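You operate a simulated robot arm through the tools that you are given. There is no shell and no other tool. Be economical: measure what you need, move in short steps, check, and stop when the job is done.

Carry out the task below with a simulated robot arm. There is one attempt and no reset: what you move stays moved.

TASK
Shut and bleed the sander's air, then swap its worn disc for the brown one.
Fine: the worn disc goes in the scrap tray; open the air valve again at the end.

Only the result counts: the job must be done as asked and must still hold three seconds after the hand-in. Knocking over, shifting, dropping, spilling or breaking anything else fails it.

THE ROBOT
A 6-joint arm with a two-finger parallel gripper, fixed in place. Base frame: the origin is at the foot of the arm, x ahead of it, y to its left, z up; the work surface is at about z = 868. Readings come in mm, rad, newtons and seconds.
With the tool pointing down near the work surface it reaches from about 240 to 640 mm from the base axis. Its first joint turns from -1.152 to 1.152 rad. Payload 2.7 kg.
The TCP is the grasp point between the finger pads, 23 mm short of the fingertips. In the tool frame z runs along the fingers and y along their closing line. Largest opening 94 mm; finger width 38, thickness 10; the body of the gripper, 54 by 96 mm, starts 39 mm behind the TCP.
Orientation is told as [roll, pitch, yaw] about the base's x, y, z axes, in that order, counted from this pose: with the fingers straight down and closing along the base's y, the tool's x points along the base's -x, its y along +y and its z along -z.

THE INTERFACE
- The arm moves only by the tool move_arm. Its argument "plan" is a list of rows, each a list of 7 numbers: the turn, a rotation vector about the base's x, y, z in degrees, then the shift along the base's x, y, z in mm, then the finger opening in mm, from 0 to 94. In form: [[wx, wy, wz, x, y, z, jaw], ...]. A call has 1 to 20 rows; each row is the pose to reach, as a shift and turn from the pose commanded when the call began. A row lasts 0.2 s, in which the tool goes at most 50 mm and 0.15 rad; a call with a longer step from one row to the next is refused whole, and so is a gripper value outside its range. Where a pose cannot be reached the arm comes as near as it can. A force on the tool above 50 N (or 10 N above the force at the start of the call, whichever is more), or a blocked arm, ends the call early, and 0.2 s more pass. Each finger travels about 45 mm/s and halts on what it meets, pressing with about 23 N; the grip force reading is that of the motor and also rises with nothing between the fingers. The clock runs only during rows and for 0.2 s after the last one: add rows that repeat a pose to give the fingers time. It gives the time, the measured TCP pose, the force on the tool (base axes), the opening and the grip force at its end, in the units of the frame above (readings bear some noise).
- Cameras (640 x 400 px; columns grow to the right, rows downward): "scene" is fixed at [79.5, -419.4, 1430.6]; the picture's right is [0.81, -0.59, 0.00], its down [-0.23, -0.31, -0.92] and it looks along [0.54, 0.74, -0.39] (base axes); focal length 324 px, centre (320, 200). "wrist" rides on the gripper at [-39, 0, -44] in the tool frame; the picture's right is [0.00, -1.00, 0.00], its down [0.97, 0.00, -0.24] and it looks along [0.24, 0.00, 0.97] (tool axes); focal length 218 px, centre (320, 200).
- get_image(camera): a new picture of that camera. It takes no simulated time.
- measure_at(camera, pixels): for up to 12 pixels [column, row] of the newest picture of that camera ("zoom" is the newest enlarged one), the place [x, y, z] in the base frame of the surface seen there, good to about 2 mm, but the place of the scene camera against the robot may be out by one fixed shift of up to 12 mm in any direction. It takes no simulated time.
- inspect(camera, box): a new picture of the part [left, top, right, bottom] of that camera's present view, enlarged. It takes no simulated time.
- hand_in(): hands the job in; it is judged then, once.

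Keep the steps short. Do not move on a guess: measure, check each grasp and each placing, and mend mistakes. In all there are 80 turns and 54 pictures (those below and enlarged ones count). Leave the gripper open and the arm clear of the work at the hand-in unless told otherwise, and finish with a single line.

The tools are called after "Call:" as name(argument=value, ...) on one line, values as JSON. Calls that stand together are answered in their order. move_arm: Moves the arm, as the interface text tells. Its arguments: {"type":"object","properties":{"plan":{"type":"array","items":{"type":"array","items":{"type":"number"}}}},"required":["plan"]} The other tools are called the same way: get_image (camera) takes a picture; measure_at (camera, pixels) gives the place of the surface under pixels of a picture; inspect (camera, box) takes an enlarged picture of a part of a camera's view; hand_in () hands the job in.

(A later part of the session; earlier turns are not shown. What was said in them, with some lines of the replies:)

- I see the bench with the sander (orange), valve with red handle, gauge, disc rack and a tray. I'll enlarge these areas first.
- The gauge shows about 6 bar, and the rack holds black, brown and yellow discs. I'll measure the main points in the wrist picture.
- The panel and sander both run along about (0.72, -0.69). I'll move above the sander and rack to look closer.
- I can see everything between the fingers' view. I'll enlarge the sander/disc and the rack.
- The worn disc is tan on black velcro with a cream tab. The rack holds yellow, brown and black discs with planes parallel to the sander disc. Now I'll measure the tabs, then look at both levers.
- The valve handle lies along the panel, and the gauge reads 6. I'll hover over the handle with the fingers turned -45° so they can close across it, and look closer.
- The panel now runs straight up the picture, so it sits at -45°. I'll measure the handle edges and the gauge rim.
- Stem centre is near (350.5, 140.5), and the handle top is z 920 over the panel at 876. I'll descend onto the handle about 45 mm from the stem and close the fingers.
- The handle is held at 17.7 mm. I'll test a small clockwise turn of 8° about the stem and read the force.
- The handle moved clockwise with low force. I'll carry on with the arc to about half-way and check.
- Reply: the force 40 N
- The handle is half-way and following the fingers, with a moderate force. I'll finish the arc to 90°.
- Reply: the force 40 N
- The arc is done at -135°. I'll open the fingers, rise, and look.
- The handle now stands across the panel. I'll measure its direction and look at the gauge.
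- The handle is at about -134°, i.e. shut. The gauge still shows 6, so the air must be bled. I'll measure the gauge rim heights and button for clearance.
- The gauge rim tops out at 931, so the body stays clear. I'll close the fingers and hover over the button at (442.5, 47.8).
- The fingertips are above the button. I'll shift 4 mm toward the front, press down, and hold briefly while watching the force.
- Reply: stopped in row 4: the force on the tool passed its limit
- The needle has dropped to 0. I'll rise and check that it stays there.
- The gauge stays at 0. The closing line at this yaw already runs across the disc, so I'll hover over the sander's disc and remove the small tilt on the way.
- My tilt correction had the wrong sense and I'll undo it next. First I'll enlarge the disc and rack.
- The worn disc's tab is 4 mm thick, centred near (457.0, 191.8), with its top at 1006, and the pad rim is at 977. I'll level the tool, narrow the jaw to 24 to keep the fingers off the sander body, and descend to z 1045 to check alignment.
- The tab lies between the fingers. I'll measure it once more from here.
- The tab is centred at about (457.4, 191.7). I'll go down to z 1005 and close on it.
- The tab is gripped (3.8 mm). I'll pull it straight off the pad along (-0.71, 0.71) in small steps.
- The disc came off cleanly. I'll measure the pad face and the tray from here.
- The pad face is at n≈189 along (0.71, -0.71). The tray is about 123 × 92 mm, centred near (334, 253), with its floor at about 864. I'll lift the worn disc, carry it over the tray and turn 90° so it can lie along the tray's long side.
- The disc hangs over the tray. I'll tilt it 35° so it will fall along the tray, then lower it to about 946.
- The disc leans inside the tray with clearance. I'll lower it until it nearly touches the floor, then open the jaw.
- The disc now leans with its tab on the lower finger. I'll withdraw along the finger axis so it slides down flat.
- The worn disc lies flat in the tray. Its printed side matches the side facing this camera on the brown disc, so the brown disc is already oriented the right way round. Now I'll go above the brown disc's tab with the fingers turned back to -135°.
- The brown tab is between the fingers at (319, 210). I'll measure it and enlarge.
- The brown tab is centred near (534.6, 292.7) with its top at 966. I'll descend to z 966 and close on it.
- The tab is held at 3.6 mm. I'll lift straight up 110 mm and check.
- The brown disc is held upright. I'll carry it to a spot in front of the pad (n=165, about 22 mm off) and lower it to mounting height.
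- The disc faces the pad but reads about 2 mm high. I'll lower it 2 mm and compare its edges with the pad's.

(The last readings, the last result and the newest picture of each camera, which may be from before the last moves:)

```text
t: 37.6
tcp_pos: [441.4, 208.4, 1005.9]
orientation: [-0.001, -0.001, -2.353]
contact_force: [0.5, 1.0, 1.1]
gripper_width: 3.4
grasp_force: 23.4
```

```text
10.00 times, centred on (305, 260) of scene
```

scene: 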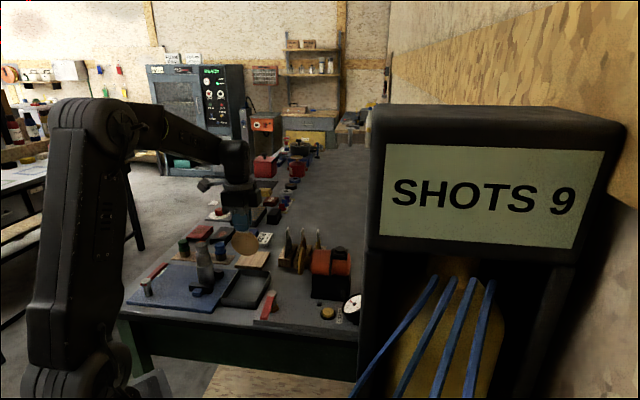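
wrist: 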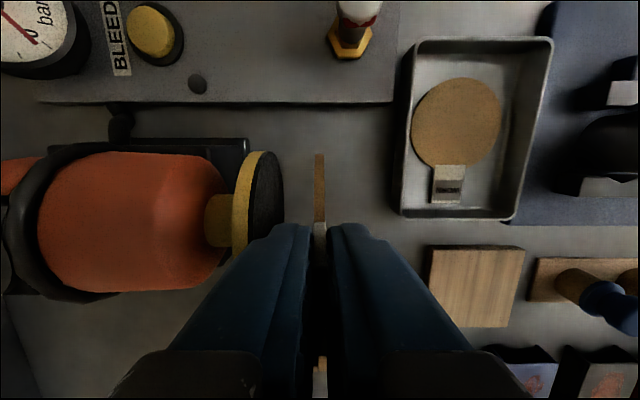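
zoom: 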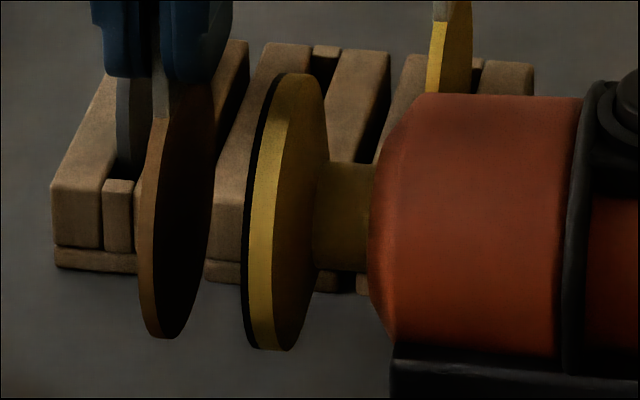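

The disc is about 1 mm too far along the plane. I'll correct that and approach the pad to about 4 mm, checking the force.

Call:
move_arm(plan=[[0, 0, 0, -0.85, -0.85, 0, 0], [0, 0, 0, 5, -6.8, 0, 0], [0, 0, 0, 9.8, -11.5, 0, 0], [0, 0, 0, 11.9, -13.6, 0, 0], [0, 0, 0, 11.9, -13.6, 0, 0]])

Call:
inspect(camera="wrist", box=[230, 140, 370, 240])

```text
t: 38.8
tcp_pos: [453.8, 194.5, 1006.2]
orientation: [0.001, -0.001, -2.355]
contact_force: [0.7, 0.4, 0.7]
gripper_width: 3.5
grasp_force: 23.0
```

```text
4.00 times, centred on (300, 190) of wrist
```

zoom: 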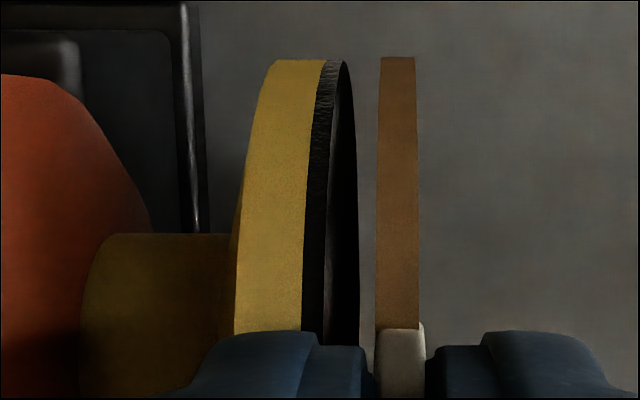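

The edges line up within 0.5 mm with a gap of about 4 mm. I'll press it onto the pad.

Call:
move_arm(plan=[[0, 0, 0, 1.6, -1.2, 0, 0], [0, 0, 0, 2.6, -2.2, 0, 0], [0, 0, 0, 3.4, -3.0, 0, 0], [0, 0, 0, 4.2, -3.8, 0, 0], [0, 0, 0, 4.9, -4.5, 0, 0], [0, 0, 0, 4.9, -4.5, 0, 0]])

Call:
inspect(camera="wrist", box=[230, 140, 370, 240])

```text
t: 40.2
tcp_pos: [458.1, 191.3, 1006.5]
orientation: [0.0, 0.0, -2.353]
contact_force: [-6.8, 6.0, -1.3]
gripper_width: 3.4
grasp_force: 23.4
```

```text
4.00 times, centred on (300, 190) of wrist
```

zoom: 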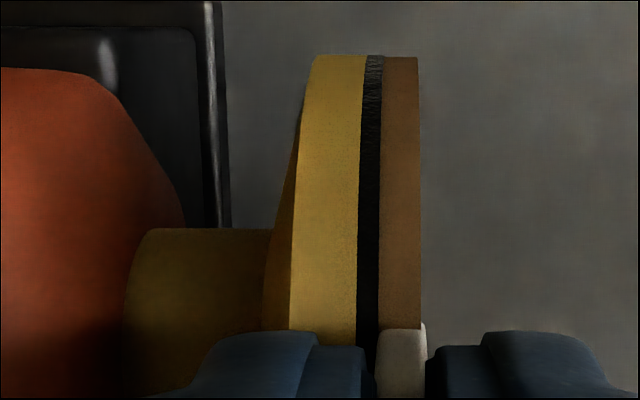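

It is in contact at 9 N. I'll press a bit harder to seat it.

Call:
move_arm(plan=[[0, 0, 0, 0.8, -0.8, 0, 0], [0, 0, 0, 1.6, -1.6, 0, 0], [0, 0, 0, 2.4, -2.4, 0, 0], [0, 0, 0, 2.4, -2.4, 0, 0], [0, 0, 0, 2.4, -2.4, 0, 0]])

```text
t: 41.4
tcp_pos: [459.5, 191.0, 1004.5]
orientation: [-0.005, 0.0, -2.353]
contact_force: [-26.1, 17.2, 4.9]
gripper_width: 3.8
grasp_force: 23.4
```

It was pressed at 31 N. I'll ease back, open the jaw to 20 and rise straight up.

Call:
move_arm(plan=[[0, 0, 0, -2, 2, 0, 0], [0, 0, 0, -2, 2, 0, 8], [0, 0, 0, -2, 2, 0, 20], [0, 0, 0, -2, 2, 0, 20], [0, 0, 0, -2, 2, 20, 20], [0, 0, 0, -2, 2, 50, 20], [0, 0, 0, -2, 2, 90, 20], [0, 0, 0, -2, 2, 90, 20]])

Call:
get_image(camera="wrist")

Call:
inspect(camera="scene", box=[260, 220, 350, 290])

```text
t: 43.2
tcp_pos: [459.3, 190.7, 1097.9]
orientation: [0.001, 0.001, -2.353]
contact_force: [0.7, -0.5, 1.4]
gripper_width: 20.1
grasp_force: 0.1
```

```text
10 pictures are left
```

wrist: 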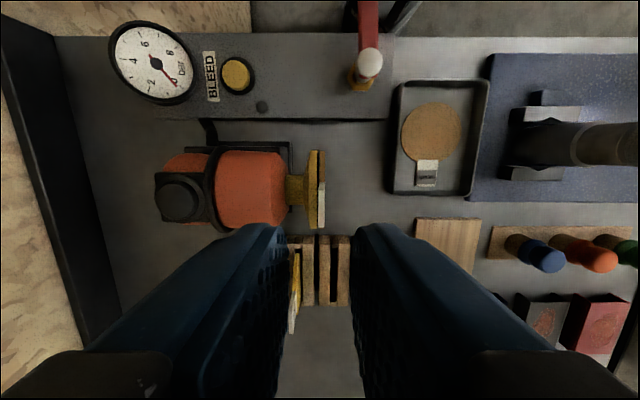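

```text
5.71 times, centred on (305, 255) of scene
```

zoom: 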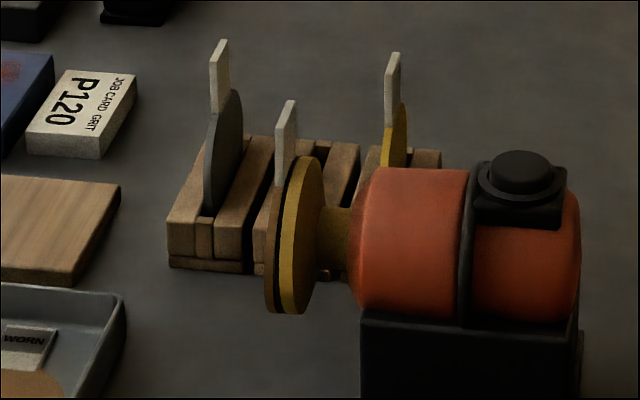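

The brown disc is seated on the pad. Next I'll reopen the valve, hovering over the handle at (317.4, 108).

Call:
move_arm(plan=[[0, 0, 0, -36, -21, 0, 20], [0, 0, 0, -72, -42, -10, 40], [0, 0, 0, -108, -63, -20, 50], [0, 0, 0, -142, -82.6, -40, 50], [0, 0, 0, -142, -82.6, -80, 50], [0, 0, 0, -142, -82.6, -80, 50]])

Call:
get_image(camera="wrist")

Call:
measure_at(camera="wrist", pixels=[[320, 180], [320, 210], [318, 160], [322, 250]])

```text
t: 44.6
tcp_pos: [318.6, 109.1, 1015.3]
orientation: [0.001, 0.0, -2.356]
contact_force: [0.3, -0.7, 0.0]
gripper_width: 50.1
grasp_force: 0.0
```

```text
8 pictures are left
```

wrist: 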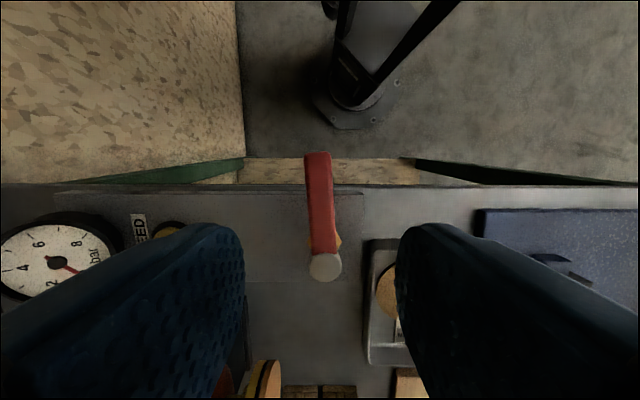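

```text
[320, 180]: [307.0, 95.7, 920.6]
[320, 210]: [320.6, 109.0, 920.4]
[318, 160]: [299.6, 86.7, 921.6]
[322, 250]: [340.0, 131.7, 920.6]
```

The handle is centred between the fingers. I'll descend to z 912 and grip it.

Call:
move_arm(plan=[[0, 0, 0, 0.5, -0.5, -45, 50], [0, 0, 0, 0.5, -0.5, -85, 50], [0, 0, 0, 0.5, -0.5, -103, 50], [0, 0, 0, 0.5, -0.5, -103, 50], [0, 0, 0, 0.5, -0.5, -103, 30], [0, 0, 0, 0.5, -0.5, -103, 15], [0, 0, 0, 0.5, -0.5, -103, 8], [0, 0, 0, 0.5, -0.5, -103, 8]])

```text
t: 46.4
tcp_pos: [316.6, 110.8, 912.2]
orientation: [0.0, -0.001, -2.35]
contact_force: [-20.6, 31.7, -0.9]
gripper_width: 17.7
grasp_force: 44.5
```

There is 38 N sideways, so the handle sits about 2 mm off the tool centre. I'll relax that first, then try a small turn.

Call:
move_arm(plan=[[0, 0, 0, -2.2, 2.2, 0, 8], [0, 0, 0, -2.2, 2.2, 0, 8]])

```text
t: 47.0
tcp_pos: [317.0, 110.7, 912.5]
orientation: [0.002, 0.0, -2.354]
contact_force: [-0.1, 22.8, -13.0]
gripper_width: 17.8
grasp_force: 44.6
```

I'll turn the handle back counter-clockwise 21° about the stem and check.

Call:
move_arm(plan=[[0, 0, 3.5, 2.0, -1.9, 0, 8], [0, 0, 7, 3.9, -3.8, 0, 8], [0, 0, 14, 8.2, -7.1, 0, 8], [0, 0, 21, 12.8, -9.9, 0, 8]])

```text
t: 48.0
tcp_pos: [329.9, 102.0, 912.6]
orientation: [0.004, 0.003, -1.985]
contact_force: [18.2, 23.0, -17.6]
gripper_width: 17.8
grasp_force: 45.1
```

The handle follows. I'll finish the arc back to -45°.

Call:
move_arm(plan=[[0, 0, 7, 5.0, -1.3, 0, 8], [0, 0, 14, 10.2, -2.7, 0, 8], [0, 0, 21, 15.6, -3.6, 0, 8], [0, 0, 28, 21, -3.8, 0, 8], [0, 0, 35, 26.3, -3.4, 0, 8], [0, 0, 42, 31.4, -2.4, 0, 8], [0, 0, 49, 36.4, -0.7, 0, 8], [0, 0, 56, 41.3, 1.6, 0, 8], [0, 0, 63, 45.7, 4.5, 0, 8], [0, 0, 69, 49.3, 7.4, 0, 8], [0, 0, 69, 49.3, 7.4, 0, 8]])

```text
t: 50.4
tcp_pos: [379.4, 110.1, 914.1]
orientation: [0.01, -0.003, -0.786]
contact_force: [20.2, 31.4, -6.4]
gripper_width: 17.9
grasp_force: 44.4
```

The handle is back along the panel and pulling toward its stop. I'll release, rise and check the handle and the gauge.

Call:
move_arm(plan=[[0, 0, 0, 1, 1, 0, 10], [0, 0, 0, 1, 1, 0, 30], [0, 0, 0, 1, 1, 0, 50], [0, 0, 0, 1, 1, 0, 50], [0, 0, 0, 1, 1, 40, 50], [0, 0, 0, 1, 1, 90, 50], [0, 0, 0, 1, 1, 140, 60], [0, 0, 0, 1, 1, 180, 80], [0, 0, 0, 1, 1, 180, 94]])

Call:
get_image(camera="wrist")

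Call:
measure_at(camera="wrist", pixels=[[320, 190], [320, 205], [320, 170], [320, 235]])

```text
t: 52.4
tcp_pos: [375.9, 108.2, 1093.7]
orientation: [0.001, -0.001, -0.782]
contact_force: [-0.4, -0.2, -0.2]
gripper_width: 94.1
grasp_force: 0.1
```

```text
7 pictures are left
```

wrist: 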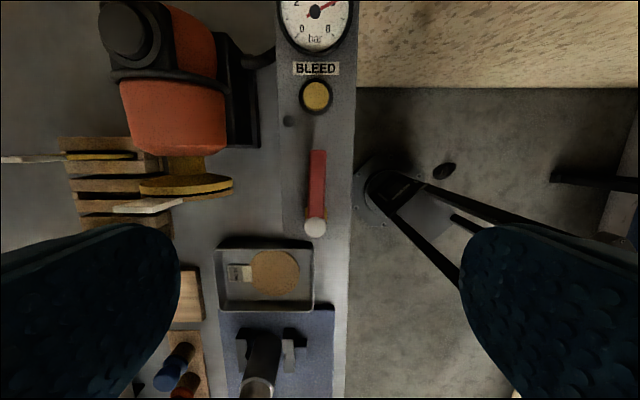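

```text
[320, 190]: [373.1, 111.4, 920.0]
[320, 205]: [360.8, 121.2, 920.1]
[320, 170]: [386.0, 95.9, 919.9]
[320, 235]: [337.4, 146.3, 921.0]
```

The gauge has risen again. I'll enlarge the gauge and handle, and the sander disc.

Call:
inspect(camera="wrist", box=[260, 0, 380, 75])

Call:
inspect(camera="wrist", box=[110, 90, 340, 245])

Call:
measure_at(camera="wrist", pixels=[[318, 155], [317, 180], [316, 205], [315, 228]])

```text
5.33 times, centred on (320, 38) of wrist
```

zoom: 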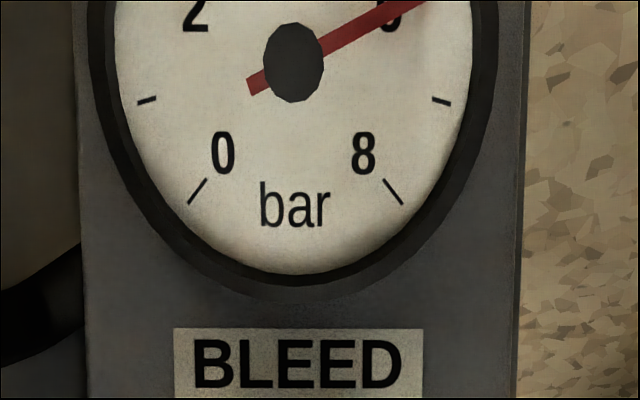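

```text
2.58 times, centred on (225, 168) of wrist
```

zoom: 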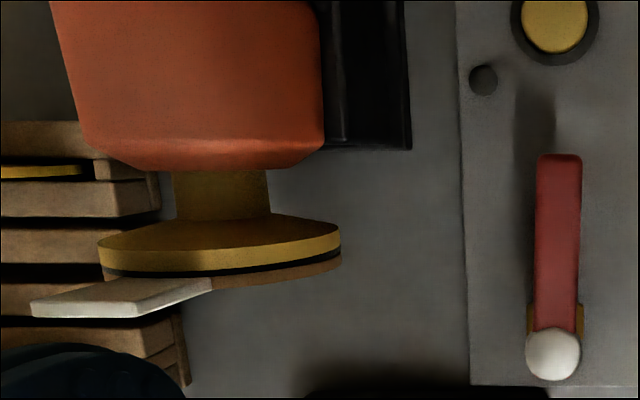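

```text
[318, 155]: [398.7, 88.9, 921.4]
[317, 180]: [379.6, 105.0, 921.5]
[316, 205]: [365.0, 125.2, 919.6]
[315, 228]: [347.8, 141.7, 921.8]
```

The gauge reads 6 again, the handle is back in line at about -45°, and the disc is still seated with air on. I'll raise the arm clear and take a last scene check.

Call:
move_arm(plan=[[0, 0, 0, 0, 0, 45, 94], [0, 0, 0, 0, 0, 90, 94], [0, 0, 0, 0, 0, 120, 94], [0, 0, 0, 0, 0, 120, 94]])

Call:
inspect(camera="scene", box=[200, 210, 370, 330])

```text
t: 53.4
tcp_pos: [376.8, 106.2, 1213.5]
orientation: [0.001, 0.0, -0.781]
contact_force: [-0.7, -0.1, 0.4]
gripper_width: 94.0
grasp_force: 0.1
```

```text
3.33 times, centred on (285, 270) of scene
```

zoom: 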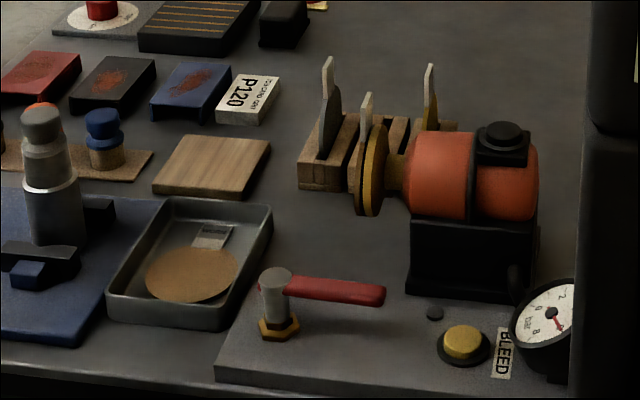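

The brown disc is on the sander, the worn disc is in the tray, the valve is open, and the arm is clear with the gripper open. I'm handing in.

Call:
hand_in()

```text
The job is handed in.
```

The sander's air was shut off and bled to 0 bar, the worn disc is in the scrap tray, the brown disc is on the sander, and the air valve is open again with the gauge at 6 bar.
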